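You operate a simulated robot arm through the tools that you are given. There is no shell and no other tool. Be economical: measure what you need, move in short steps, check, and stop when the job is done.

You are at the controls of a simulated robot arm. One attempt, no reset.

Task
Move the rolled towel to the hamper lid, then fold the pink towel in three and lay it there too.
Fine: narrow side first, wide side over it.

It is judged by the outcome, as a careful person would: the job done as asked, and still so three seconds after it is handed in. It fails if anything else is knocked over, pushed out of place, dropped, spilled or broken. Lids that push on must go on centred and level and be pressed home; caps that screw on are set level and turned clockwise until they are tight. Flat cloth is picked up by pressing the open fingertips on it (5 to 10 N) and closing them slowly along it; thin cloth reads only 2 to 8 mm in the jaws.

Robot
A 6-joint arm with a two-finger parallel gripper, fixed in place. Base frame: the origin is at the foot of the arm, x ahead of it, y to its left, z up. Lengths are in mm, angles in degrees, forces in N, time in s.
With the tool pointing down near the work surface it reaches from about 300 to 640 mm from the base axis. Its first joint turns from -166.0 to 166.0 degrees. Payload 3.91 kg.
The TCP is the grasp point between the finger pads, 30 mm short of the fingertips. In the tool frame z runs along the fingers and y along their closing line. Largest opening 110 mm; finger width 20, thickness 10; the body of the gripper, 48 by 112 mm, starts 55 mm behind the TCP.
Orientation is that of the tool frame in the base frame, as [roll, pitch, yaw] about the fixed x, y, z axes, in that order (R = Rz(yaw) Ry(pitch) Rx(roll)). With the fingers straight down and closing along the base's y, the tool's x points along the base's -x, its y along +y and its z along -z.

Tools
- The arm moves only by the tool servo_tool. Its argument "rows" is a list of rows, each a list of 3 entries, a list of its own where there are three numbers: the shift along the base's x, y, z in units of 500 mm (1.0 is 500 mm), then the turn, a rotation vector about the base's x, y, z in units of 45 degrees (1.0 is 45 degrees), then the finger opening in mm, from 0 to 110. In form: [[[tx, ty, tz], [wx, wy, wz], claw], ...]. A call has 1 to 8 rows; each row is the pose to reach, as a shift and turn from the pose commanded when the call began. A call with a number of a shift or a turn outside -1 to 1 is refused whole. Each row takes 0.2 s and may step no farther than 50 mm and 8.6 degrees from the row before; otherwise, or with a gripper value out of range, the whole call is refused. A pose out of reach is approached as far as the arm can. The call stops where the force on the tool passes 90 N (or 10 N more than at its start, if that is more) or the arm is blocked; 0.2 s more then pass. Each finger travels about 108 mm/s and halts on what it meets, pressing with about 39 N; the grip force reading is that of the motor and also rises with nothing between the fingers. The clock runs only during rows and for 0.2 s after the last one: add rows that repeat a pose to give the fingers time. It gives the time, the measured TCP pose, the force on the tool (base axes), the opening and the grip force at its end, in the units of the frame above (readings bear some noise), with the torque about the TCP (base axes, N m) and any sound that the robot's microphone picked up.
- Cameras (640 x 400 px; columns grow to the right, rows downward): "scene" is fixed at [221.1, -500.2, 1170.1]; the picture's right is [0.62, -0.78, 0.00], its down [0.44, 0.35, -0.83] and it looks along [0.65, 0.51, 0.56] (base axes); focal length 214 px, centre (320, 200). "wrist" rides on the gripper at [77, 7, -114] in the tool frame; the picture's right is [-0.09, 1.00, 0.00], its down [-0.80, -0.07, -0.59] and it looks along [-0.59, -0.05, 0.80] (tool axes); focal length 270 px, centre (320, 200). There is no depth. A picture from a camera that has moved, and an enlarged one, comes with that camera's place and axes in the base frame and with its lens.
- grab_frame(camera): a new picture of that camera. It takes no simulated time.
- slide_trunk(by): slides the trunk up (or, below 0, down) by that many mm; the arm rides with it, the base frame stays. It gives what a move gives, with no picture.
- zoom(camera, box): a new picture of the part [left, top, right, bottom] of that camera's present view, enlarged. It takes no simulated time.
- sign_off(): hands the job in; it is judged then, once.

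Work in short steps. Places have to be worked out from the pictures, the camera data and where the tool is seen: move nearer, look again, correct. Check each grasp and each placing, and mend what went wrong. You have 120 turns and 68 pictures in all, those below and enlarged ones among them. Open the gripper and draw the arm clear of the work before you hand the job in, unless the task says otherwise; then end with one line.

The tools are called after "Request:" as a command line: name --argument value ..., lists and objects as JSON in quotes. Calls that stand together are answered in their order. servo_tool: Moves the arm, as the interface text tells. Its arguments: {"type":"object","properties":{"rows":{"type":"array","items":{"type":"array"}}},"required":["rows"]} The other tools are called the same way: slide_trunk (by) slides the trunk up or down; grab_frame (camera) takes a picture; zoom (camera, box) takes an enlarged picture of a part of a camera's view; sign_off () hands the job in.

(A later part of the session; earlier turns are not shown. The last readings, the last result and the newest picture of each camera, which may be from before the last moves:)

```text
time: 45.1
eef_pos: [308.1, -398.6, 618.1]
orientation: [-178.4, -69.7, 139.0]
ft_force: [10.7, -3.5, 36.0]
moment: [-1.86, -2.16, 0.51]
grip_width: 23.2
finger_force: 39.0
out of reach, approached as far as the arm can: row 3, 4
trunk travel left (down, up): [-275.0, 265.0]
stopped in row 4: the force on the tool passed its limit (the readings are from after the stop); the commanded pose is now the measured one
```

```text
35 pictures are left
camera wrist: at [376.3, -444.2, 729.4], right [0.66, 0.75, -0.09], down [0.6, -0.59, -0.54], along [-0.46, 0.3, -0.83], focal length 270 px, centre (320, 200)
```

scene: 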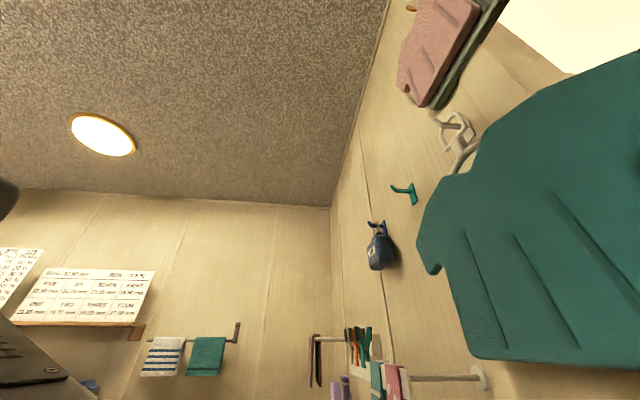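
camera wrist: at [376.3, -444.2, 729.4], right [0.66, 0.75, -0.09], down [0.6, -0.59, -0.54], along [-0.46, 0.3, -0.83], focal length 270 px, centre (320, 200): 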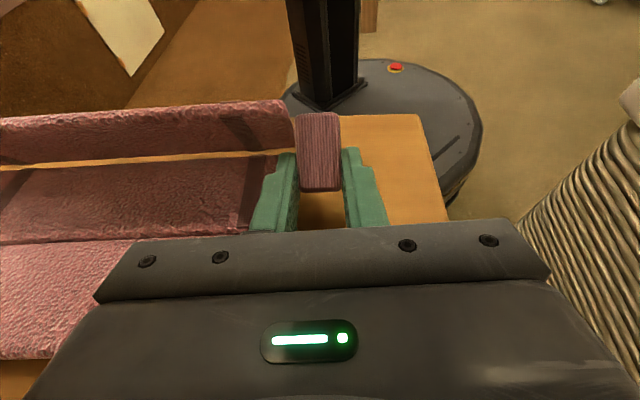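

The arm hit its outward reach limit and slid the towel back a little. The panel is now about vertical. I'll unload slightly and tilt ~8° more while shifting toward the base so the panel leans past vertical.

Request:
servo_tool --rows '[[[0, 0, 0.008], [0, 0, 0], 18], [[-0.008, 0.0065, 0.006], [0.057, 0.068, 0], 18], [[-0.016, 0.013, 0.002], [0.114, 0.136, 0], 18], [[-0.02, 0.0168, 0.0], [0.15, 0.178, 0], 18]]'

Request:
grab_frame --camera "wrist"

```text
time: 45.7
eef_pos: [295.3, -385.8, 623.7]
orientation: [-177.6, -72.6, 138.5]
ft_force: [13.1, 2.6, 36.8]
moment: [-1.73, -2.27, 0.95]
grip_width: 22.8
finger_force: 38.9
out of reach, approached as far as the arm can: row 2, 3
trunk travel left (down, up): [-275.0, 265.0]
stopped in row 3: the force on the tool passed its limit (the readings are from after the stop); the commanded pose is now the measured one
```

```text
34 pictures are left
camera wrist: at [368.0, -434.8, 731.1], right [0.65, 0.75, -0.1], down [0.58, -0.57, -0.59], along [-0.5, 0.32, -0.8], focal length 270 px, centre (320, 200)
```

wrist: 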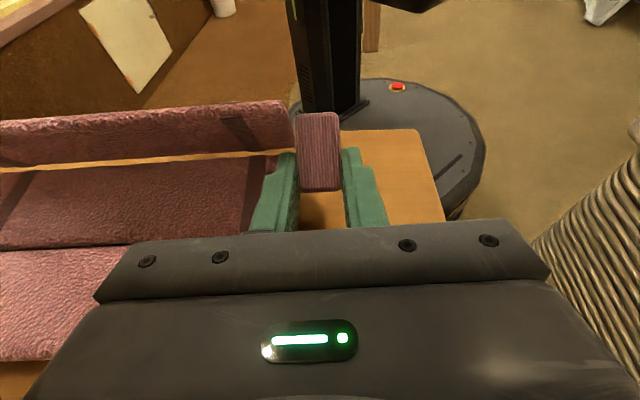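

Still pressing with ~37 N, with the panel just past vertical (~95°). I'll rise 6 mm to unload, then tilt a little more while shifting inward.

Request:
servo_tool --rows '[[[0, 0, 0.012], [0, 0, 0], 18], [[-0.015, 0.0126, 0.014], [0, 0, 0], 18], [[-0.024, 0.02, 0.014], [0.057, 0.068, 0], 18], [[-0.03, 0.0252, 0.014], [0.114, 0.136, 0], 18]]'

Request:
grab_frame --camera "wrist"

```text
time: 46.7
eef_pos: [255.1, -352.9, 618.7]
orientation: [-177.0, -80.6, 137.9]
ft_force: [0.3, -0.3, -1.2]
moment: [0.1, -0.11, 0.01]
grip_width: 22.9
finger_force: 39.0
out of reach, approached as far as the arm can: row 1, 3, 4
trunk travel left (down, up): [-275.0, 265.0]
```

```text
33 pictures are left
camera wrist: at [338.8, -410.9, 713.7], right [0.64, 0.76, -0.1], down [0.51, -0.51, -0.69], along [-0.58, 0.39, -0.71], focal length 270 px, centre (320, 200)
```

wrist: 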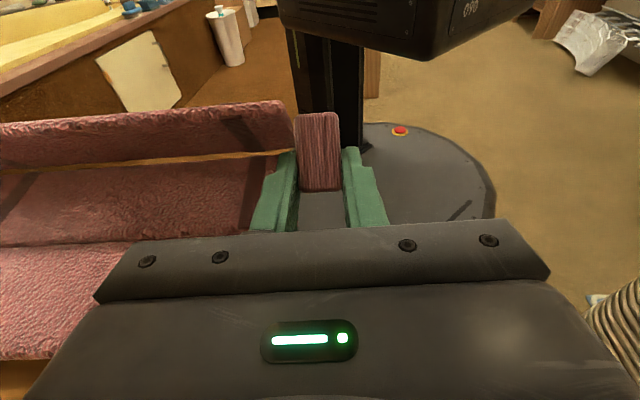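

The force is near zero now, but the towel has slid to the table edge. I'll bring it back outward ~45 mm with slightly less tilt (≈73°), keeping the panel just past vertical.

Request:
servo_tool --rows '[[[0.02, -0.0168, 0.004], [-0.03, -0.036, 0], 18], [[0.04, -0.0336, 0.008], [-0.06, -0.07, 0], 18], [[0.06, -0.05, 0.012], [-0.09, -0.107, 0], 18], [[0.07, -0.0588, 0.012], [-0.109, -0.129, 0], 18]]'

Request:
grab_frame --camera "wrist"

```text
time: 47.7
eef_pos: [290.7, -380.2, 625.4]
orientation: [-177.9, -73.2, 138.8]
ft_force: [0.5, -0.2, -0.9]
moment: [0.13, -0.09, 0.0]
grip_width: 23.0
finger_force: 38.9
trunk travel left (down, up): [-275.0, 265.0]
```

```text
32 pictures are left
camera wrist: at [363.4, -430.3, 732.2], right [0.65, 0.75, -0.09], down [0.57, -0.57, -0.59], along [-0.5, 0.33, -0.8], focal length 270 px, centre (320, 200)
```

wrist: 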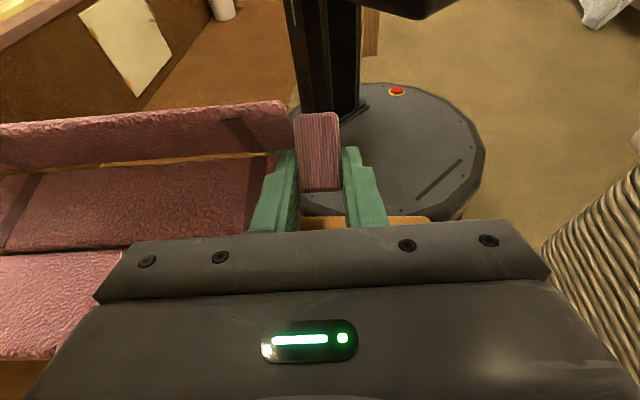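

From the pictures, the hinge is fixed in the gripper frame at a panel angle ≈112°, but it now overhangs the table edge. Before releasing I'll carry the towel outward ~63 mm, easing the tilt to ~60° (panel ≈100°).

Request:
servo_tool --rows '[[[0.02, -0.0168, 0.008], [-0.04, -0.048, 0], 18], [[0.04, -0.0336, 0.014], [-0.085, -0.1, 0], 18], [[0.06, -0.05, 0.018], [-0.125, -0.15, 0], 18], [[0.08, -0.067, 0.02], [-0.165, -0.195, 0], 18], [[0.0966, -0.081, 0.02], [-0.186, -0.221, 0], 18]]'

Request:
grab_frame --camera "wrist"

```text
time: 48.9
eef_pos: [338.3, -422.2, 634.5]
orientation: [-178.5, -60.3, 139.2]
ft_force: [-0.3, 0.2, -1.5]
moment: [0.1, -0.1, 0.0]
grip_width: 22.6
finger_force: 38.9
trunk travel left (down, up): [-275.0, 265.0]
```

```text
31 pictures are left
camera wrist: at [393.1, -455.4, 758.1], right [0.67, 0.74, -0.09], down [0.66, -0.64, -0.4], along [-0.35, 0.21, -0.91], focal length 270 px, centre (320, 200)
```

wrist: 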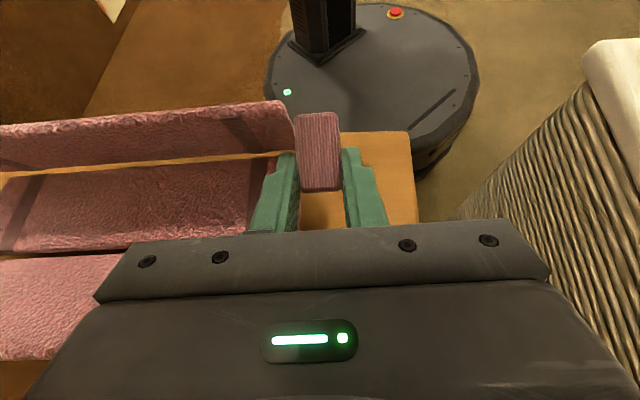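

The table edge is back at e2≈457 (unmoved) and the crease is ~29 mm inside it. I'll open the fingers slowly and see whether the panel stays or falls.

Request:
servo_tool --rows '[[[0, 0, 0], [0, 0, 0], 26], [[0, 0, 0], [0, 0, 0], 32], [[0, 0, 0], [0, 0, 0], 38], [[0, 0, 0], [0, 0, 0], 38]]'

Request:
grab_frame --camera "wrist"

```text
time: 49.9
eef_pos: [339.0, -423.1, 634.5]
orientation: [-178.5, -60.3, 139.2]
ft_force: [0.4, -0.4, -0.6]
moment: [0.03, -0.03, 0.01]
grip_width: 38.2
finger_force: 0.0
trunk travel left (down, up): [-275.0, 265.0]
```

```text
30 pictures are left
camera wrist: at [393.0, -455.4, 758.0], right [0.67, 0.74, -0.09], down [0.66, -0.64, -0.4], along [-0.35, 0.21, -0.91], focal length 270 px, centre (320, 200)
```

wrist: 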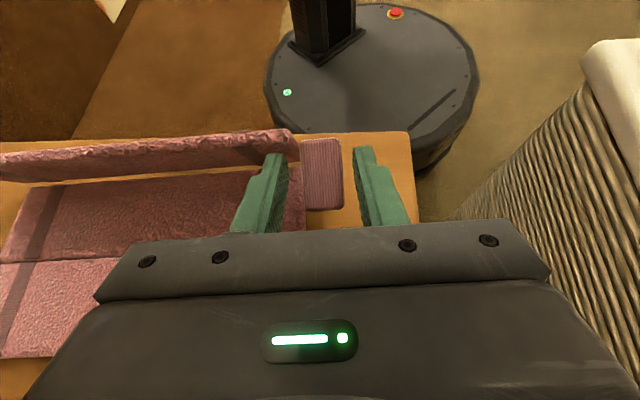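

The panel stands on its own because the hinge holds its angle. I'll draw the gripper back and up, then untilt, so I can come from behind and push the panel over.

Request:
servo_tool --rows '[[[0.02, -0.0168, 0.012], [-0.03, -0.036, 0], 38], [[0.04, -0.0336, 0.04], [-0.1, -0.119, 0], 38], [[0.04, -0.0336, 0.1], [-0.2, -0.238, 0], 38], [[0.04, -0.0336, 0.17], [-0.31, -0.37, 0], 38], [[0.02, -0.0168, 0.23], [-0.42, -0.5, 0], 38], [[0.0, 0.0, 0.29], [-0.53, -0.63, 0], 38], [[-0.02, 0.0168, 0.3], [-0.64, -0.76, 0], 38], [[-0.04, 0.0336, 0.3], [-0.75, -0.89, 0], 38]]'

Request:
grab_frame --camera "wrist"

```text
time: 51.7
eef_pos: [320.1, -404.0, 784.6]
orientation: [-179.1, -7.8, 139.5]
ft_force: [0.3, 0.3, 0.1]
moment: [0.04, 0.01, 0.01]
grip_width: 37.8
finger_force: 0.2
trunk travel left (down, up): [-275.0, 265.0]
```

```text
29 pictures are left
camera wrist: at [279.6, -359.2, 908.7], right [0.71, 0.7, -0.03], down [0.63, -0.61, 0.48], along [0.32, -0.36, -0.88], focal length 270 px, centre (320, 200)
```

wrist: 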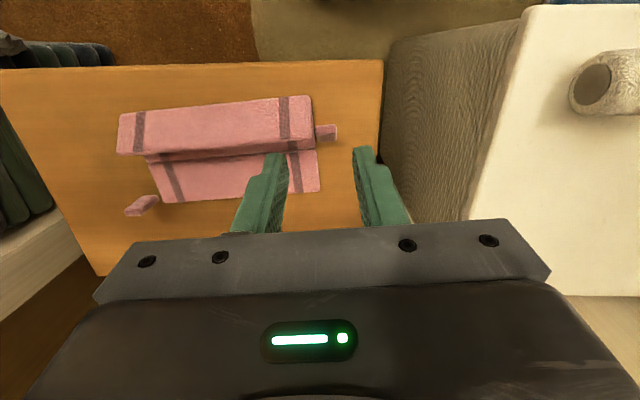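

Request:
zoom --camera "wrist" --box '[100, 80, 360, 230]'

```text
2.46 times, centred on (230, 155) of wrist
camera zoom: at [279.6, -359.2, 908.7], right [0.71, 0.7, -0.03], down [0.63, -0.61, 0.48], along [0.32, -0.36, -0.88], focal length 665 px, centre (542, 311)
```

zoom: 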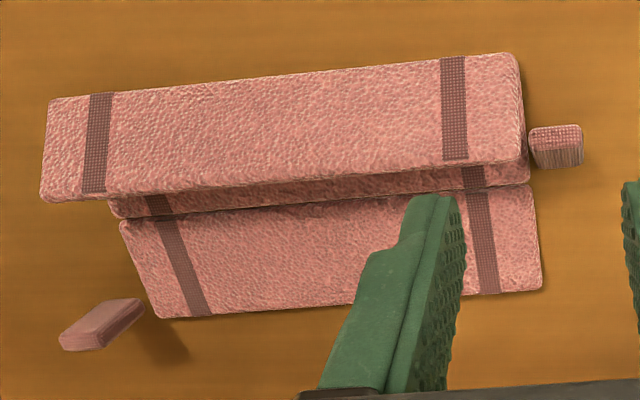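

The narrow panel already leans well over the middle. I'll straighten the tool, close the fingers, and press the panel down near its free side at about (248,-503).

Request:
servo_tool --rows '[[[-0.04, -0.05, 0], [-0.03, -0.036, 0], 20], [[-0.08, -0.1, -0.03], [-0.06, -0.072, 0], 5], [[-0.11, -0.15, -0.08], [-0.09, -0.108, 0], 0], [[-0.144, -0.198, -0.14], [-0.111, -0.133, 0], 0], [[-0.144, -0.198, -0.2], [-0.111, -0.133, 0], 0], [[-0.144, -0.198, -0.24], [-0.111, -0.133, 0], 0]]'

Request:
grab_frame --camera "wrist"

```text
time: 53.1
eef_pos: [248.1, -506.4, 665.0]
orientation: [-179.1, -0.2, 139.5]
ft_force: [0.7, 0.7, -0.4]
moment: [-0.02, -0.02, 0.03]
grip_width: 0.0
finger_force: 37.7
trunk travel left (down, up): [-275.0, 265.0]
```

```text
27 pictures are left
camera wrist: at [194.7, -450.2, 779.3], right [0.71, 0.7, -0.02], down [0.57, -0.57, 0.59], along [0.41, -0.43, -0.8], focal length 270 px, centre (320, 200)
```

wrist: 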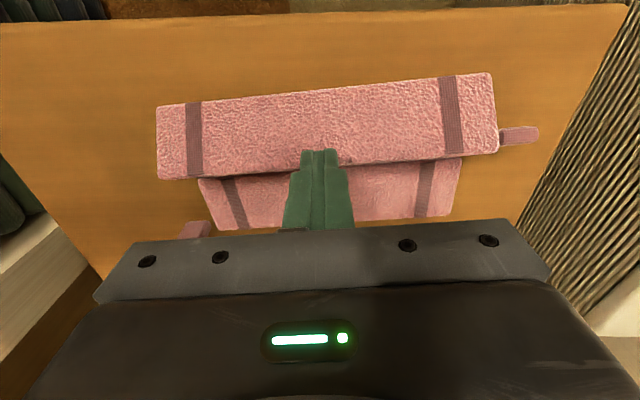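

The fingers will land at about two-thirds of the panel width. Pressing down in small steps.

Request:
servo_tool --rows '[[[0, 0, -0.02], [0, 0, 0], 0], [[0, 0, -0.04], [0, 0, 0], 0], [[0, 0, -0.056], [0, 0, 0], 0]]'

Request:
servo_tool --rows '[[[0, 0, -0.006], [0, 0, 0], 0], [[0, 0, -0.012], [0, 0, 0], 0]]'

Request:
grab_frame --camera "wrist"

```text
time: 53.9
eef_pos: [246.5, -505.1, 636.5]
orientation: [-179.1, -0.2, 139.5]
ft_force: [0.1, 0.5, 0.8]
moment: [0.0, 0.0, 0.01]
grip_width: 0.0
finger_force: 38.1
trunk travel left (down, up): [-275.0, 265.0]
```

```text
time: 54.5
eef_pos: [247.2, -504.1, 630.5]
orientation: [-179.1, 0.0, 139.5]
ft_force: [0.1, 0.0, 0.6]
moment: [-0.02, 0.01, -0.01]
grip_width: 0.0
finger_force: 37.6
trunk travel left (down, up): [-275.0, 265.0]
```

```text
26 pictures are left
camera wrist: at [194.6, -449.2, 744.6], right [0.71, 0.7, -0.02], down [0.57, -0.57, 0.59], along [0.41, -0.43, -0.8], focal length 270 px, centre (320, 200)
```

wrist: 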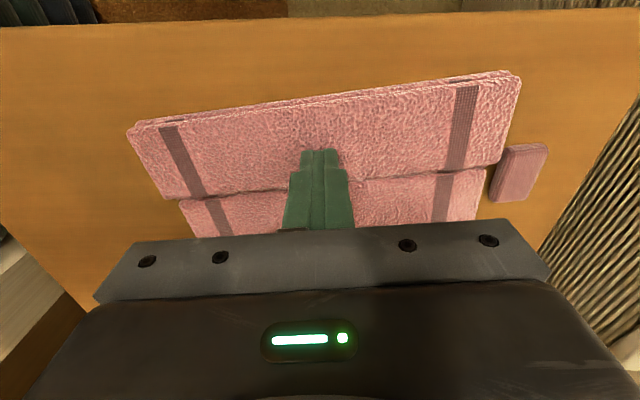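

The narrow panel is now folded over the middle, with two layers visible at the crease. I'll press a little more until contact registers.

Request:
servo_tool --rows '[[[0, 0, -0.006], [0, 0, 0], 0], [[0, 0, -0.01], [0, 0, 0], 0]]'

Request:
servo_tool --rows '[[[0, 0, -0.005], [0, 0, 0], 0], [[0, 0, -0.008], [0, 0, 0], 0]]'

```text
time: 55.1
eef_pos: [247.3, -504.2, 627.8]
orientation: [-179.1, 0.0, 139.6]
ft_force: [-1.4, -0.9, 21.6]
moment: [0.07, 0.11, -0.04]
grip_width: 0.2
finger_force: 37.4
trunk travel left (down, up): [-275.0, 265.0]
```

```text
time: 55.7
eef_pos: [246.1, -504.6, 628.1]
orientation: [-178.8, 0.4, 139.6]
ft_force: [-2.3, -4.7, 62.2]
moment: [0.31, 0.46, 0.04]
grip_width: 0.0
finger_force: 38.1
trunk travel left (down, up): [-275.0, 265.0]
```

Pressed home at z≈598. I'll lift and look.

Request:
servo_tool --rows '[[[0, 0, 0.06], [0, 0, 0], 0], [[-0.02, 0.0168, 0.15], [0, 0, 0], 20], [[-0.06, 0.05, 0.24], [0, 0, 0], 40], [[-0.08, 0.067, 0.3], [0, 0, 0], 50]]'

Request:
zoom --camera "wrist" --box '[120, 40, 520, 240]'

```text
refused: row 3 steps farther than a row can; nothing moved
```

```text
1.60 times, centred on (320, 140) of wrist
camera zoom: at [194.3, -447.8, 741.2], right [0.71, 0.7, -0.02], down [0.57, -0.56, 0.6], along [0.41, -0.44, -0.8], focal length 432 px, centre (320, 296)
```

zoom: 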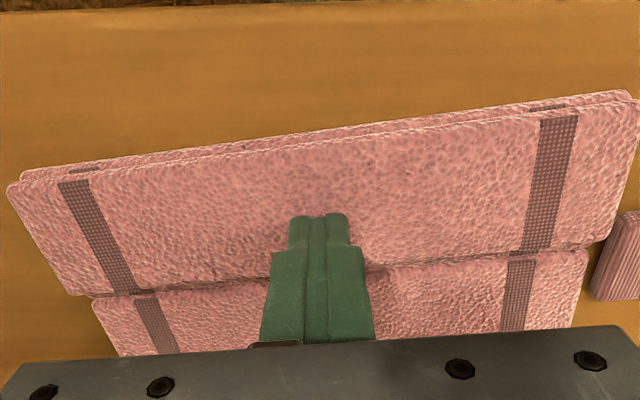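

The row step was too large. Lifting again in smaller steps, rising high to see the whole towel with the wide panel's lip.

Request:
servo_tool --rows '[[[0, 0, 0.06], [0, 0, 0], 0], [[-0.01, 0.008, 0.14], [0, 0, 0], 20], [[-0.03, 0.025, 0.22], [0, 0, 0], 40], [[-0.05, 0.042, 0.3], [0, 0, 0], 50]]'

Request:
grab_frame --camera "wrist"

```text
time: 56.7
eef_pos: [221.3, -483.8, 772.0]
orientation: [-179.0, -0.2, 139.6]
ft_force: [0.4, -0.7, -0.2]
moment: [0.01, 0.02, -0.02]
grip_width: 50.3
finger_force: 0.1
trunk travel left (down, up): [-275.0, 265.0]
```

```text
24 pictures are left
camera wrist: at [169.5, -427.0, 886.4], right [0.71, 0.7, -0.02], down [0.57, -0.57, 0.59], along [0.41, -0.43, -0.81], focal length 270 px, centre (320, 200)
```

wrist: 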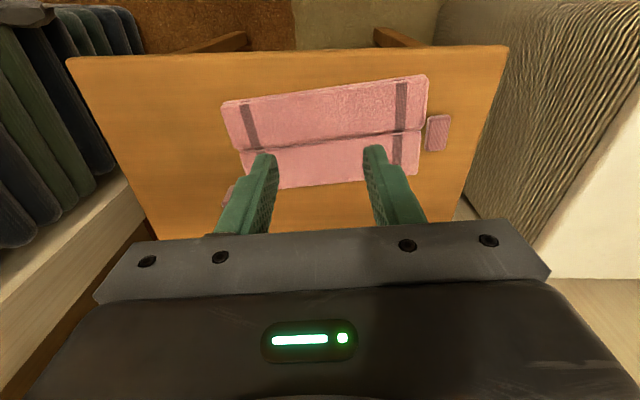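

Fold one is done: narrow lies on middle. The wide panel's lip is near (219,-636), which is at the edge of reach (r≈670). I'll press lightly on the folded part and drag the towel ~50 mm along +e1 and ~18 mm toward the base.

Request:
servo_tool --rows '[[[0.022, -0.016, -0.06], [0, 0, 0], 20], [[0.044, -0.032, -0.14], [0, 0, 0], 0], [[0.044, -0.032, -0.22], [0, 0, 0], 0], [[0.044, -0.032, -0.27], [0, 0, 0], 0], [[0.044, -0.032, -0.291], [0, 0, 0], 0], [[0.044, -0.032, -0.293], [0, 0, 0], 0]]'

```text
time: 58.1
eef_pos: [246.1, -499.2, 627.0]
orientation: [-179.0, 0.1, 139.6]
ft_force: [3.1, 1.8, 26.4]
moment: [0.22, -0.02, -0.05]
grip_width: 0.2
finger_force: 37.6
trunk travel left (down, up): [-275.0, 265.0]
```

Contact is 26 N. Dragging.

Request:
servo_tool --rows '[[[0.004, 0.01, 0], [0, 0, 0], 0], [[0.0092, 0.025, 0], [0, 0, 0], 0], [[0.0184, 0.05, 0], [0, 0, 0], 0], [[0.0276, 0.075, 0], [0, 0, 0], 0], [[0.0368, 0.1, 0], [0, 0, 0], 0]]'

Request:
servo_tool --rows '[[[0, 0, 0.06], [0, 0, 0], 0], [[-0.02, -0.02, 0.14], [0, 0, 0], 20], [[-0.04, -0.06, 0.2], [0, 0, 0], 40], [[-0.06, -0.12, 0.24], [0, 0, 0], 50], [[-0.08, -0.18, 0.26], [0, 0, 0], 50]]'

Request:
grab_frame --camera "wrist"

```text
time: 59.3
eef_pos: [262.9, -449.2, 628.1]
orientation: [-179.0, 0.3, 139.5]
ft_force: [-3.4, -18.8, 35.6]
moment: [-0.28, 0.32, 0.2]
grip_width: 0.0
finger_force: 38.1
trunk travel left (down, up): [-275.0, 265.0]
```

```text
time: 60.5
eef_pos: [223.0, -538.2, 755.0]
orientation: [-179.1, -0.3, 139.5]
ft_force: [0.3, 0.5, -0.8]
moment: [-0.01, 0.0, -0.03]
grip_width: 50.2
finger_force: 0.0
trunk travel left (down, up): [-275.0, 265.0]
```

```text
23 pictures are left
camera wrist: at [171.4, -482.6, 870.0], right [0.71, 0.7, -0.02], down [0.57, -0.57, 0.59], along [0.41, -0.43, -0.81], focal length 270 px, centre (320, 200)
```

wrist: 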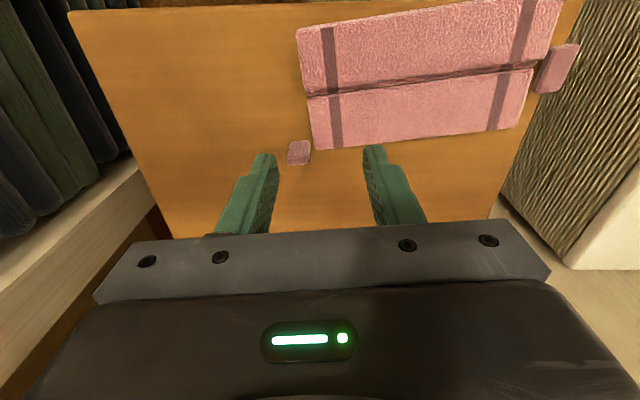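

The drag worked. Lip 2 top is now at ≈(246,-591), about 53 mm beyond crease 2. I'll go over it with +15° tilt and lower around it.

Request:
servo_tool --rows '[[[0.02, -0.04, -0.03], [0.07, 0.085, 0], 50], [[0.04, -0.08, -0.08], [0.14, 0.17, 0], 50], [[0.0532, -0.1132, -0.14], [0.214, 0.255, 0], 50], [[0.0532, -0.1132, -0.2], [0.214, 0.255, 0], 50], [[0.0532, -0.1132, -0.242], [0.214, 0.255, 0], 50]]'

Request:
grab_frame --camera "wrist"

```text
time: 61.7
eef_pos: [249.3, -594.6, 634.9]
orientation: [-179.1, -15.2, 139.5]
ft_force: [-0.5, -0.1, 0.0]
moment: [0.01, 0.01, 0.0]
grip_width: 50.1
finger_force: 0.2
trunk travel left (down, up): [-275.0, 265.0]
```

```text
22 pictures are left
camera wrist: at [221.6, -559.8, 765.2], right [0.71, 0.71, -0.04], down [0.67, -0.65, 0.37], along [0.23, -0.29, -0.93], focal length 270 px, centre (320, 200)
```

wrist: 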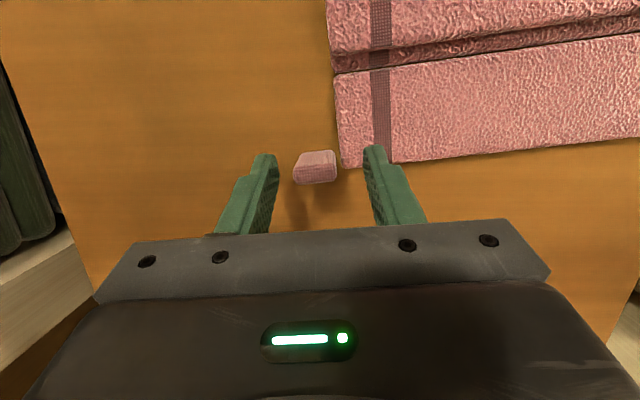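

Reached with margin and the lip is between the fingers. I'll add 20° more pre-tilt for more turning range, then close.

Request:
servo_tool --rows '[[[0.003, -0.0026, 0.004], [0.1, 0.12, 0], 50], [[0.006, -0.005, 0.002], [0.2, 0.24, 0], 50], [[0.0096, -0.0082, -0.006], [0.286, 0.34, 0], 50], [[0.0096, -0.0082, -0.006], [0.286, 0.34, 0], 50]]'

Request:
servo_tool --rows '[[[0, 0, 0], [0, 0, 0], 42], [[0, 0, 0], [0, 0, 0], 35], [[0, 0, 0], [0, 0, 0], 28], [[0, 0, 0], [0, 0, 0], 23], [[0, 0, 0], [0, 0, 0], 18], [[0, 0, 0], [0, 0, 0], 18]]'

Request:
grab_frame --camera "wrist"

```text
time: 62.7
eef_pos: [254.0, -598.9, 632.2]
orientation: [-178.8, -35.3, 139.6]
ft_force: [0.0, -0.3, -0.2]
moment: [-0.03, 0.01, 0.01]
grip_width: 50.1
finger_force: 0.1
trunk travel left (down, up): [-275.0, 265.0]
```

```text
time: 64.1
eef_pos: [252.5, -600.4, 633.7]
orientation: [-178.8, -35.1, 139.4]
ft_force: [-2.4, -0.7, 2.8]
moment: [0.62, -0.38, 0.41]
grip_width: 22.6
finger_force: 39.1
trunk travel left (down, up): [-275.0, 265.0]
```

```text
21 pictures are left
camera wrist: at [262.2, -595.3, 770.1], right [0.69, 0.72, -0.07], down [0.72, -0.69, 0.03], along [-0.03, -0.07, -1.0], focal length 270 px, centre (320, 200)
```

wrist: 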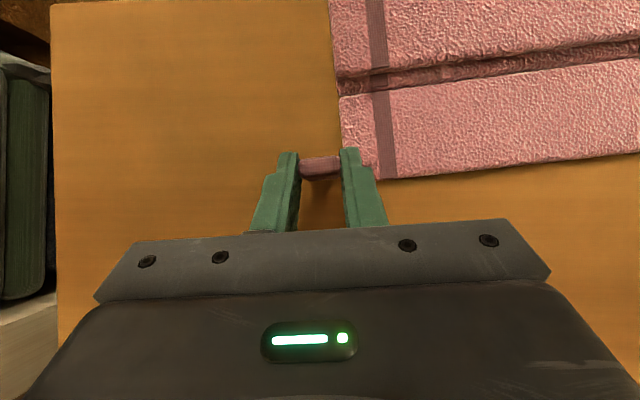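

Gripped at 22.6 mm. Rotating gripper and wide panel together about crease 2 (toward the base), first 48°.

Request:
servo_tool --rows '[[[-0.0101, 0.0085, 0.0166], [-0.114, -0.136, 0], 18], [[-0.0219, 0.0184, 0.03], [-0.229, -0.272, 0], 18], [[-0.0351, 0.0294, 0.0414], [-0.343, -0.409, 0], 18], [[-0.0495, 0.0415, 0.0502], [-0.457, -0.545, 0], 18], [[-0.0646, 0.0543, 0.0562], [-0.572, -0.681, 0], 18], [[-0.0807, 0.0678, 0.0604], [-0.686, -0.817, 0], 18]]'

Request:
grab_frame --camera "wrist"

```text
time: 65.5
eef_pos: [215.3, -566.8, 661.2]
orientation: [-179.2, 12.9, 139.4]
ft_force: [-0.8, -0.2, -0.4]
moment: [0.03, 0.0, 0.09]
grip_width: 22.9
finger_force: 38.8
trunk travel left (down, up): [-275.0, 265.0]
```

```text
20 pictures are left
camera wrist: at [144.2, -494.7, 755.3], right [0.71, 0.7, 0.01], down [0.45, -0.47, 0.76], along [0.53, -0.54, -0.65], focal length 270 px, centre (320, 200)
```

wrist: 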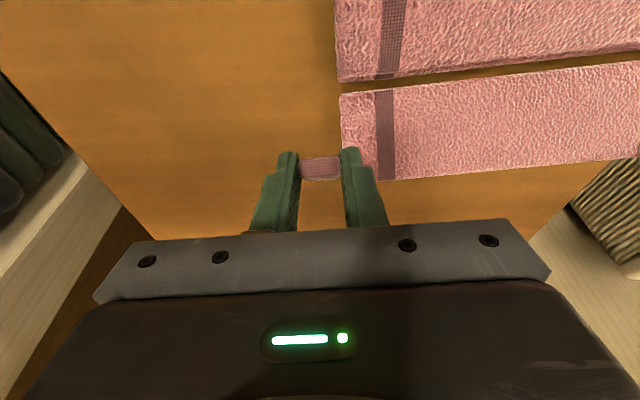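

The panel is locked to the gripper and rising. Continuing to ~90°.

Request:
servo_tool --rows '[[[-0.0161, 0.0135, 0], [-0.114, -0.136, 0], 18], [[-0.0322, 0.027, -0.002], [-0.229, -0.272, 0], 18], [[-0.0481, 0.0404, -0.007], [-0.343, -0.409, 0], 18], [[-0.0631, 0.053, -0.0144], [-0.457, -0.545, 0], 18], [[-0.0775, 0.0651, -0.0244], [-0.572, -0.681, 0], 18]]'

Request:
grab_frame --camera "wrist"

```text
time: 66.7
eef_pos: [175.3, -532.4, 649.7]
orientation: [-179.6, 53.0, 139.3]
ft_force: [0.2, 0.3, 9.9]
moment: [0.18, -0.37, -0.01]
grip_width: 22.6
finger_force: 38.6
trunk travel left (down, up): [-275.0, 265.0]
```

```text
19 pictures are left
camera wrist: at [76.2, -438.0, 657.6], right [0.69, 0.72, 0.07], down [-0.04, -0.05, 1.0], along [0.72, -0.7, -0.01], focal length 270 px, centre (320, 200)
```

wrist: 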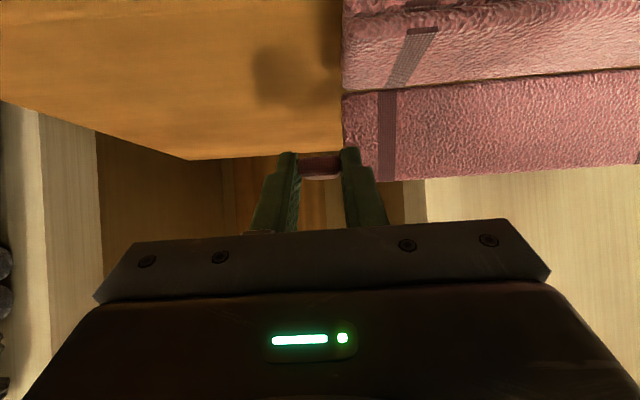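

Excellent: the wide panel stands upright (~88°) and the folded stack is flat. Continuing to ~112° if reachable.

Request:
servo_tool --rows '[[[-0.013, 0.011, -0.0106], [-0.114, -0.136, 0], 18], [[-0.0245, 0.0206, -0.025], [-0.229, -0.272, 0], 18], [[-0.0345, 0.029, -0.041], [-0.343, -0.409, 0], 18]]'

Request:
grab_frame --camera "wrist"

```text
time: 67.5
eef_pos: [156.4, -520.1, 629.8]
orientation: [179.8, 77.2, 138.7]
ft_force: [-7.3, -2.3, 34.5]
moment: [-0.64, -1.28, -0.02]
grip_width: 23.0
finger_force: 39.0
trunk travel left (down, up): [-275.0, 265.0]
```

```text
18 pictures are left
camera wrist: at [64.8, -429.7, 580.4], right [0.67, 0.74, 0.09], down [-0.35, 0.21, 0.91], along [0.66, -0.64, 0.4], focal length 270 px, centre (320, 200)
```

wrist: 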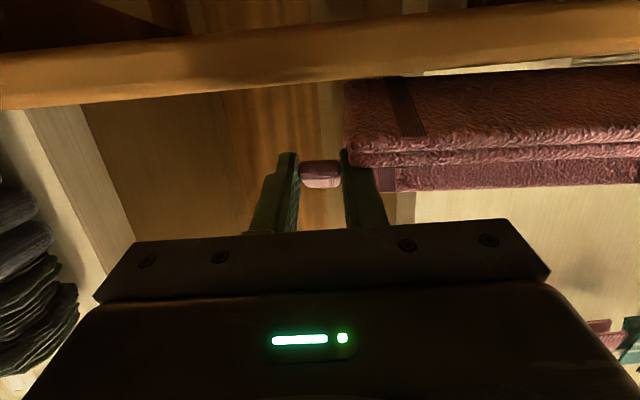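

The wide panel now leans past vertical toward the base and the stack is slightly tipped up by the press. I'll open the fingers and see how it settles.

Request:
servo_tool --rows '[[[0, 0, 0], [0, 0, 0], 26], [[0, 0, 0], [0, 0, 0], 32], [[0, 0, 0], [0, 0, 0], 40], [[0, 0, 0], [0, 0, 0], 40]]'

Request:
grab_frame --camera "wrist"

```text
time: 68.5
eef_pos: [157.9, -518.7, 628.1]
orientation: [178.9, 77.0, 137.9]
ft_force: [-0.6, -0.7, 0.4]
moment: [-0.03, 0.01, 0.03]
grip_width: 39.8
finger_force: 0.1
trunk travel left (down, up): [-275.0, 265.0]
```

```text
17 pictures are left
camera wrist: at [65.9, -429.5, 579.0], right [0.67, 0.74, 0.09], down [-0.35, 0.2, 0.91], along [0.66, -0.64, 0.39], focal length 270 px, centre (320, 200)
```

wrist: 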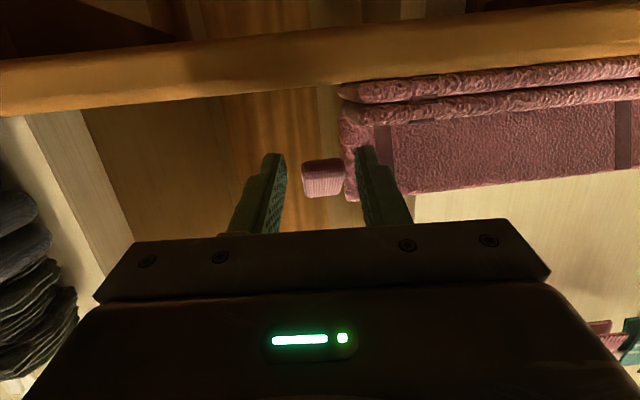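

The stack is flat, with the wide panel standing behind it and holding its angle. I'll retreat toward the base and up, untilting.

Request:
servo_tool --rows '[[[-0.02, 0.0168, 0.012], [0.06, 0.072, 0], 40], [[-0.05, 0.042, 0.04], [0.15, 0.18, 0], 40], [[-0.08, 0.067, 0.08], [0.26, 0.31, 0], 40], [[-0.1, 0.084, 0.15], [0.37, 0.44, 0], 40], [[-0.1, 0.084, 0.22], [0.48, 0.57, 0], 30], [[-0.08, 0.067, 0.29], [0.59, 0.7, 0], 20], [[-0.06, 0.05, 0.34], [0.7, 0.83, 0], 10], [[-0.04, 0.034, 0.38], [0.8, 0.95, 0], 0]]'

Request:
grab_frame --camera "wrist"

```text
time: 70.3
eef_pos: [137.7, -500.5, 817.7]
orientation: [-179.4, 21.0, 139.4]
ft_force: [-0.4, -0.3, 0.5]
moment: [0.03, 0.0, 0.0]
grip_width: 0.0
finger_force: 37.8
trunk travel left (down, up): [-275.0, 265.0]
```

```text
16 pictures are left
camera wrist: at [59.0, -422.2, 897.7], right [0.71, 0.7, 0.02], down [0.37, -0.4, 0.84], along [0.6, -0.59, -0.54], focal length 270 px, centre (320, 200)
```

wrist: 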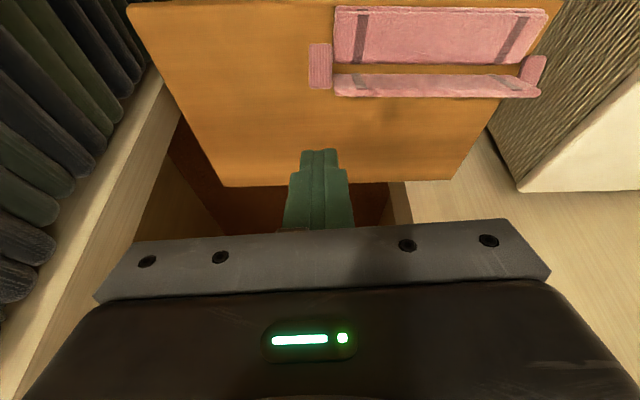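

The wide panel stands near vertical at e2≈519. I'll go over to its outer side with closed, vertical fingers, and push it over toward the base.

Request:
servo_tool --rows '[[[0.08, 0.006, 0], [0.06, 0.07, 0], 0], [[0.16, 0.012, 0], [0.12, 0.14, 0], 0], [[0.24, 0.018, 0], [0.18, 0.21, 0], 0], [[0.32, 0.024, -0.02], [0.24, 0.28, 0], 0], [[0.383, 0.031, -0.08], [0.3, 0.357, 0], 0], [[0.383, 0.031, -0.16], [0.3, 0.357, 0], 0], [[0.383, 0.031, -0.24], [0.3, 0.357, 0], 0]]'

Request:
grab_frame --camera "wrist"

```text
time: 71.9
eef_pos: [328.5, -486.2, 695.4]
orientation: [-179.1, 0.2, 139.4]
ft_force: [-0.3, 0.4, 0.4]
moment: [-0.01, -0.03, 0.05]
grip_width: 0.0
finger_force: 37.5
trunk travel left (down, up): [-275.0, 265.0]
```

```text
15 pictures are left
camera wrist: at [276.1, -430.4, 809.2], right [0.71, 0.7, -0.01], down [0.57, -0.57, 0.6], along [0.41, -0.43, -0.8], focal length 270 px, centre (320, 200)
```

wrist: 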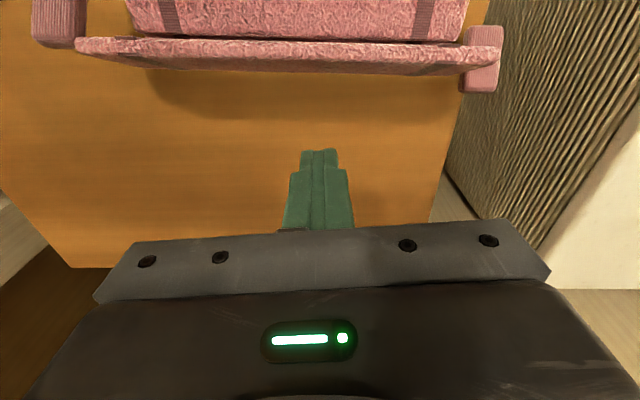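

The tool is clear on the outer side, with the panel's top edge at e2≈514. Lowering to tip z≈625, then pushing toward the base.

Request:
servo_tool --rows '[[[0, 0, -0.08], [0, 0, 0], 0], [[-0.03, 0.0252, -0.08], [0, 0, 0], 0], [[-0.06, 0.0504, -0.08], [0, 0, 0], 0], [[-0.08, 0.067, -0.08], [0, 0, 0], 0], [[-0.098, 0.0823, -0.08], [0, 0, 0], 0], [[-0.11, 0.0925, -0.085], [0, 0, 0], 0], [[-0.122, 0.1025, -0.095], [0, 0, 0], 0]]'

Request:
grab_frame --camera "wrist"

```text
time: 73.5
eef_pos: [267.3, -433.2, 650.1]
orientation: [-179.0, 0.1, 139.5]
ft_force: [1.1, -0.2, 1.4]
moment: [0.01, 0.0, -0.02]
grip_width: 0.1
finger_force: 38.1
trunk travel left (down, up): [-275.0, 265.0]
```

```text
14 pictures are left
camera wrist: at [215.5, -377.9, 764.7], right [0.71, 0.7, -0.01], down [0.57, -0.57, 0.6], along [0.41, -0.43, -0.8], focal length 270 px, centre (320, 200)
```

wrist: 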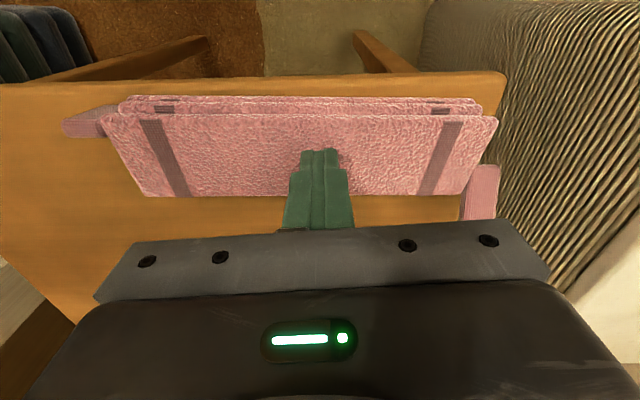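

The wide panel is over the stack. Now pressing it down.

Request:
servo_tool --rows '[[[0, 0, -0.01], [0, 0, 0], 0], [[0, 0, -0.02], [0, 0, 0], 0], [[0, 0, -0.028], [0, 0, 0], 0]]'

Request:
servo_tool --rows '[[[0, 0, -0.006], [0, 0, 0], 0], [[0, 0, -0.008], [0, 0, 0], 0]]'

```text
time: 74.3
eef_pos: [270.1, -438.4, 647.2]
orientation: [-178.7, 1.2, 139.8]
ft_force: [2.8, 7.3, 55.0]
moment: [0.19, 0.26, 0.52]
grip_width: 0.1
finger_force: 37.4
trunk travel left (down, up): [-275.0, 265.0]
stopped in row 3: the force on the tool passed its limit (the readings are from after the stop); the commanded pose is now the measured one
```

```text
time: 74.8
eef_pos: [272.1, -441.6, 637.8]
orientation: [-178.8, 0.9, 139.8]
ft_force: [1.3, 0.1, -1.1]
moment: [0.04, -0.01, 0.0]
grip_width: 0.1
finger_force: 37.5
trunk travel left (down, up): [-275.0, 265.0]
stopped in row 2: the force on the tool passed its limit (the readings are from after the stop); the commanded pose is now the measured one
```

A stiff contact, then it gave way. Let me look.

Request:
grab_frame --camera "wrist"

```text
13 pictures are left
camera wrist: at [218.5, -384.3, 751.7], right [0.71, 0.7, -0.02], down [0.57, -0.56, 0.61], along [0.42, -0.44, -0.79], focal length 270 px, centre (320, 200)
```

wrist: 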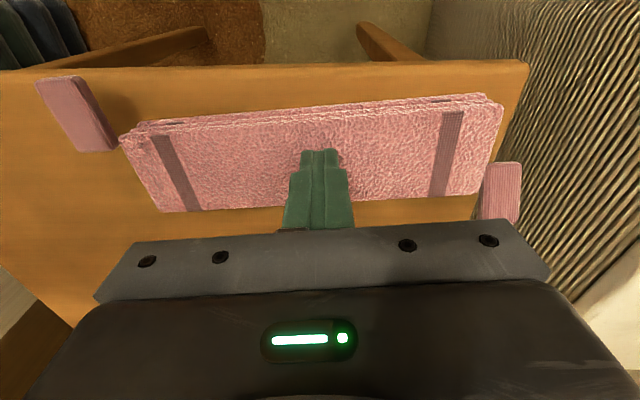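

Three layers now lie flat and aligned. The stack is about 62 mm wide by 200 mm long, centred near (275,-448), with its top at z≈607. I'll rise and yaw -89° to grip it across its width.

Request:
servo_tool --rows '[[[0, 0, 0.06], [0, 0, 0], 0], [[0, 0, 0.14], [0, 0, -0.16], 20], [[0, 0, 0.2], [0, 0, -0.32], 45], [[0, 0, 0.24], [0, 0, -0.5], 70], [[0, 0, 0.26], [0, 0, -0.66], 90], [[0, 0, 0.26], [0, 0, -0.83], 100], [[0, 0, 0.26], [0, 0, -0.99], 100]]'

Request:
servo_tool --rows '[[[0.002, -0.004, 0], [0, 0, -0.16], 100], [[0.004, -0.008, 0], [0, 0, -0.32], 100], [[0.006, -0.012, 0], [0, 0, -0.5], 100], [[0.006, -0.012, 0], [0, 0, -0.66], 100], [[0.006, -0.012, 0], [0, 0, -0.83], 100], [[0.006, -0.012, 0], [0, 0, -0.99], 100]]'

Request:
grab_frame --camera "wrist"

```text
time: 76.4
eef_pos: [274.0, -441.2, 771.1]
orientation: [-178.6, 1.1, 95.2]
ft_force: [-0.3, 0.2, 1.1]
moment: [-0.02, 0.01, 0.01]
grip_width: 100.2
finger_force: 0.2
trunk travel left (down, up): [-275.0, 265.0]
```

```text
time: 77.8
eef_pos: [275.9, -447.9, 771.2]
orientation: [-178.8, 1.2, 50.6]
ft_force: [0.0, -0.8, -0.8]
moment: [-0.01, 0.02, 0.02]
grip_width: 99.8
finger_force: 0.1
trunk travel left (down, up): [-275.0, 265.0]
```

```text
12 pictures are left
camera wrist: at [334.1, -393.0, 884.5], right [0.71, -0.7, -0.02], down [-0.55, -0.57, 0.61], along [-0.44, -0.43, -0.79], focal length 270 px, centre (320, 200)
```

wrist: 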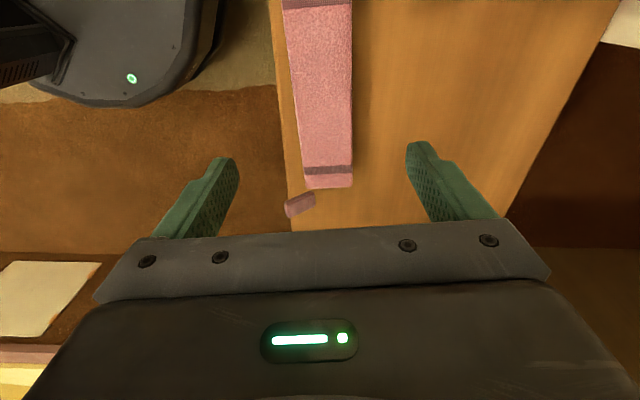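

The stack is centred between the fingers. I'll descend until the tips are just above the table.

Request:
servo_tool --rows '[[[0, 0, -0.09], [0, 0, 0], 100], [[0, 0, -0.18], [0, 0, 0], 100], [[0, 0, -0.25], [0, 0, 0], 100], [[0, 0, -0.29], [0, 0, 0], 100], [[0, 0, -0.302], [0, 0, 0], 100]]'

Request:
grab_frame --camera "wrist"

```text
time: 79.0
eef_pos: [275.7, -447.6, 621.7]
orientation: [-178.7, 1.0, 50.7]
ft_force: [0.2, -0.6, 0.3]
moment: [-0.02, 0.0, 0.02]
grip_width: 99.9
finger_force: 0.0
trunk travel left (down, up): [-275.0, 265.0]
```

```text
11 pictures are left
camera wrist: at [333.4, -392.6, 733.9], right [0.71, -0.7, -0.02], down [-0.54, -0.57, 0.61], along [-0.44, -0.43, -0.79], focal length 270 px, centre (320, 200)
```

wrist: 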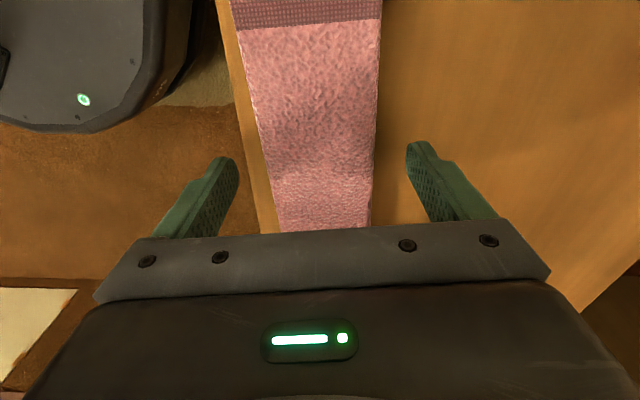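

Good straddle. Lowering 2 mm more and closing slowly.

Request:
servo_tool --rows '[[[0, 0, -0.004], [0, 0, 0], 90], [[0, 0, -0.004], [0, 0, 0], 80], [[0, 0, -0.004], [0, 0, 0], 72], [[0, 0, -0.004], [0, 0, 0], 66], [[0, 0, -0.004], [0, 0, 0], 60], [[0, 0, -0.004], [0, 0, 0], 54], [[0, 0, -0.004], [0, 0, 0], 50], [[0, 0, -0.004], [0, 0, 0], 50]]'

Request:
servo_tool --rows '[[[0, 0, 0.01], [0, 0, 0], 50], [[0, 0, 0.03], [0, 0, 0], 50], [[0, 0, 0.06], [0, 0, 0], 50]]'

Request:
grab_frame --camera "wrist"

```text
time: 80.8
eef_pos: [275.4, -447.0, 619.8]
orientation: [-178.7, 1.1, 50.6]
ft_force: [-0.6, -1.2, -0.1]
moment: [-0.07, -0.03, -0.11]
grip_width: 59.3
finger_force: 38.6
trunk travel left (down, up): [-275.0, 265.0]
```

```text
time: 81.6
eef_pos: [273.5, -447.1, 648.8]
orientation: [-178.8, 1.2, 50.7]
ft_force: [0.3, 0.7, -0.5]
moment: [0.0, -0.05, -0.01]
grip_width: 59.2
finger_force: 39.1
trunk travel left (down, up): [-275.0, 265.0]
```

```text
10 pictures are left
camera wrist: at [332.2, -392.4, 761.2], right [0.71, -0.7, -0.02], down [-0.54, -0.57, 0.61], along [-0.44, -0.43, -0.79], focal length 270 px, centre (320, 200)
```

wrist: 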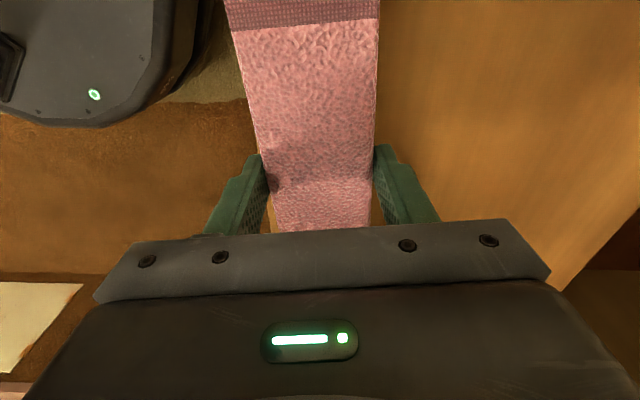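

The folded towel lifts as one pack (59 mm). I'll raise it and carry it to the lid, beside the roll at ≈(587,-219).

Request:
servo_tool --rows '[[[0, 0, 0.08], [0, 0, 0], 50], [[0, 0, 0.16], [0, 0, 0], 50], [[0, 0, 0.25], [0, 0, 0], 50]]'

Request:
servo_tool --rows '[[[0.0783, 0.057, 0], [0, 0, 0], 50], [[0.1566, 0.114, 0], [0, 0, 0], 50], [[0.235, 0.171, 0], [0, 0, 0], 50], [[0.3132, 0.228, 0], [0, 0, 0], 50], [[0.3915, 0.285, 0], [0, 0, 0], 50], [[0.47, 0.342, 0], [0, 0, 0], 50], [[0.548, 0.399, 0], [0, 0, 0], 50], [[0.626, 0.456, 0], [0, 0, 0], 50]]'

Request:
grab_frame --camera "wrist"

```text
time: 82.4
eef_pos: [274.9, -449.2, 775.6]
orientation: [-178.7, 1.1, 50.8]
ft_force: [-0.5, 0.9, -0.7]
moment: [0.02, 0.01, 0.0]
grip_width: 58.8
finger_force: 39.3
trunk travel left (down, up): [-275.0, 265.0]
```

```text
time: 84.2
eef_pos: [588.8, -220.8, 776.7]
orientation: [-178.6, 1.2, 50.7]
ft_force: [0.4, -0.5, -2.1]
moment: [0.0, 0.0, 0.02]
grip_width: 59.3
finger_force: 39.0
trunk travel left (down, up): [-275.0, 265.0]
```

```text
9 pictures are left
camera wrist: at [645.9, -166.4, 888.5], right [0.71, -0.7, -0.02], down [-0.54, -0.57, 0.61], along [-0.44, -0.43, -0.79], focal length 270 px, centre (320, 200)
```

wrist: 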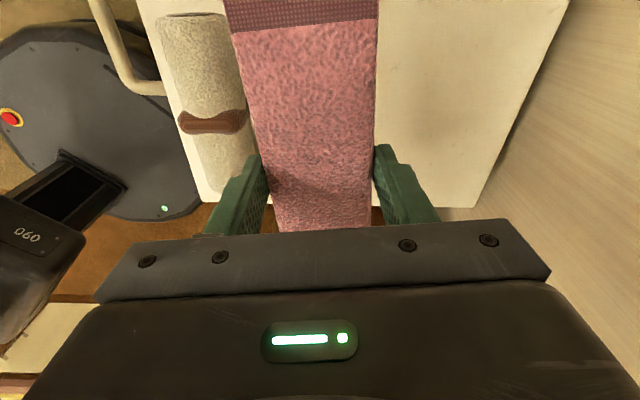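

In position beside the roll. Lowering, with small steps near contact.

Request:
servo_tool --rows '[[[0, 0, -0.08], [0, 0, 0], 50], [[0, 0, -0.15], [0, 0, 0], 50], [[0, 0, -0.19], [0, 0, 0], 50], [[0, 0, -0.21], [0, 0, 0], 50]]'

Request:
servo_tool --rows '[[[0, 0, -0.006], [0, 0, 0], 50], [[0, 0, -0.012], [0, 0, 0], 50]]'

```text
time: 85.2
eef_pos: [588.4, -220.6, 668.9]
orientation: [-178.7, 1.1, 50.7]
ft_force: [-0.4, -0.3, -0.8]
moment: [0.06, -0.02, -0.02]
grip_width: 58.2
finger_force: 38.8
trunk travel left (down, up): [-275.0, 265.0]
```

```text
time: 85.8
eef_pos: [588.3, -220.2, 663.0]
orientation: [-178.7, 1.3, 50.8]
ft_force: [-0.4, 0.2, -0.8]
moment: [0.01, -0.06, 0.02]
grip_width: 58.4
finger_force: 39.3
trunk travel left (down, up): [-275.0, 265.0]
```

No contact yet at 663; continuing in small steps.

Request:
servo_tool --rows '[[[0, 0, -0.006], [0, 0, 0], 50], [[0, 0, -0.01], [0, 0, 0], 50]]'

Request:
grab_frame --camera "wrist"

```text
time: 86.4
eef_pos: [590.5, -219.8, 658.3]
orientation: [-178.9, 1.2, 50.7]
ft_force: [-0.9, 1.5, 12.2]
moment: [-0.33, -0.18, -0.02]
grip_width: 58.2
finger_force: 38.6
trunk travel left (down, up): [-275.0, 265.0]
```

```text
8 pictures are left
camera wrist: at [646.8, -164.6, 772.5], right [0.72, -0.7, -0.02], down [-0.55, -0.57, 0.61], along [-0.44, -0.43, -0.79], focal length 270 px, centre (320, 200)
```

wrist: 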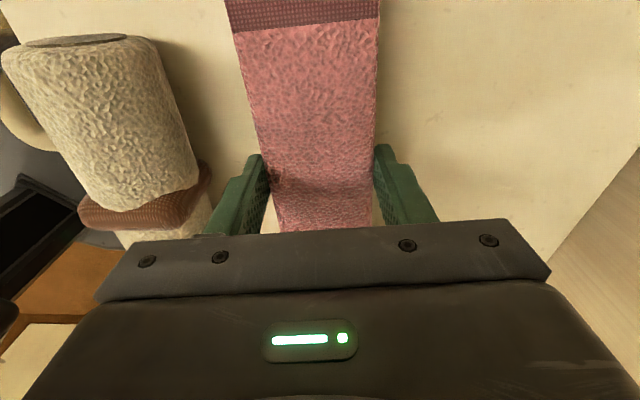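

Contact 12 N. I'll open just to 70 mm so the left finger stays clear of the roll, then lift.

Request:
servo_tool --rows '[[[0, 0, 0], [0, 0, 0], 62], [[0, 0, 0], [0, 0, 0], 66], [[0, 0, 0], [0, 0, 0], 70], [[0, 0, 0], [0, 0, 0], 70]]'

Request:
servo_tool --rows '[[[0, 0, 0.02], [0, 0, 0], 70], [[0, 0, 0.06], [0, 0, 0], 70], [[0, 0, 0.12], [0, 0, 0], 70], [[0, 0, 0.2], [0, 0, 0], 70], [[0, 0, 0.28], [0, 0, 0], 70], [[0, 0, 0.36], [0, 0, 0], 70]]'

Request:
grab_frame --camera "wrist"

```text
time: 87.4
eef_pos: [587.6, -221.0, 659.3]
orientation: [-178.7, 1.2, 50.7]
ft_force: [-3.2, 4.8, 16.7]
moment: [-0.08, -0.38, 0.1]
grip_width: 67.0
finger_force: 0.1
trunk travel left (down, up): [-275.0, 265.0]
```

```text
time: 88.8
eef_pos: [587.6, -219.9, 840.7]
orientation: [-178.6, 1.3, 50.7]
ft_force: [0.5, 0.0, -0.3]
moment: [0.03, -0.02, 0.0]
grip_width: 69.8
finger_force: 0.0
trunk travel left (down, up): [-275.0, 265.0]
```

```text
7 pictures are left
camera wrist: at [645.9, -165.0, 953.0], right [0.71, -0.7, -0.02], down [-0.54, -0.57, 0.61], along [-0.44, -0.43, -0.79], focal length 270 px, centre (320, 200)
```

wrist: 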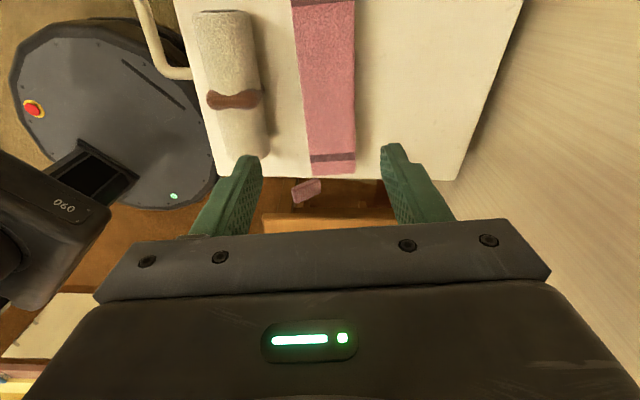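

Both items rest on the lid, but the towel's end is only a few mm from the near edge. I'll re-grip it, lift slightly and move it ~28 mm further on. First I'll lower around it again.

Request:
servo_tool --rows '[[[0.009, -0.008, -0.08], [0, 0, 0], 80], [[0.009, -0.008, -0.16], [0, 0, 0], 80], [[0.009, -0.008, -0.24], [0, 0, 0], 80], [[0.009, -0.008, -0.3], [0, 0, 0], 80]]'

Request:
grab_frame --camera "wrist"

```text
time: 89.8
eef_pos: [591.9, -224.1, 685.9]
orientation: [-178.8, 1.1, 50.6]
ft_force: [-0.4, -0.8, 0.9]
moment: [0.02, -0.02, 0.01]
grip_width: 80.1
finger_force: 0.1
trunk travel left (down, up): [-275.0, 265.0]
```

```text
6 pictures are left
camera wrist: at [651.8, -169.9, 799.5], right [0.71, -0.7, -0.02], down [-0.54, -0.57, 0.61], along [-0.44, -0.43, -0.79], focal length 270 px, centre (320, 200)
```

wrist: 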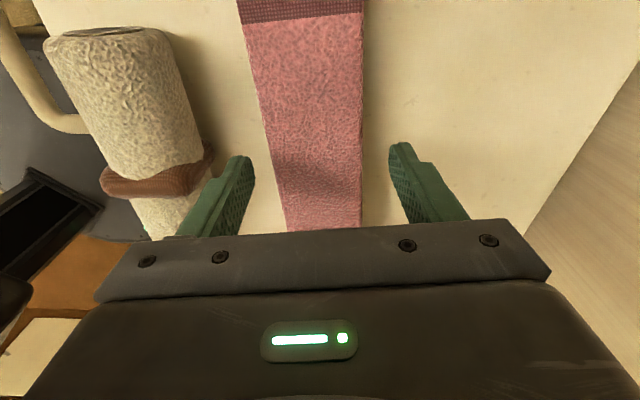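

Well centred, and the roll is clear. Lowering, gripping and lifting a little.

Request:
servo_tool --rows '[[[0, 0, -0.03], [0, 0, 0], 80], [[0, 0, -0.05], [0, 0, 0], 80], [[0, 0, -0.05], [0, 0, 0], 70], [[0, 0, -0.05], [0, 0, 0], 62], [[0, 0, -0.05], [0, 0, 0], 54], [[0, 0, -0.05], [0, 0, 0], 50], [[0, 0, -0.05], [0, 0, 0], 50]]'

Request:
servo_tool --rows '[[[0, 0, 0.02], [0, 0, 0], 50], [[0, 0, 0.05], [0, 0, 0], 50], [[0.012, 0.0145, 0.05], [0, 0, 0], 50], [[0.024, 0.029, 0.05], [0, 0, 0], 50], [[0.036, 0.043, 0.05], [0, 0, 0], 50]]'

```text
time: 91.4
eef_pos: [594.2, -224.3, 663.0]
orientation: [-178.7, 1.1, 50.7]
ft_force: [0.4, 0.8, 0.1]
moment: [0.02, 0.04, -0.01]
grip_width: 58.3
finger_force: 39.3
trunk travel left (down, up): [-275.0, 265.0]
```

```text
time: 92.6
eef_pos: [611.2, -202.4, 688.9]
orientation: [-178.6, 1.1, 50.7]
ft_force: [0.7, 0.1, -0.8]
moment: [0.01, 0.03, 0.01]
grip_width: 58.2
finger_force: 39.2
trunk travel left (down, up): [-275.0, 265.0]
```

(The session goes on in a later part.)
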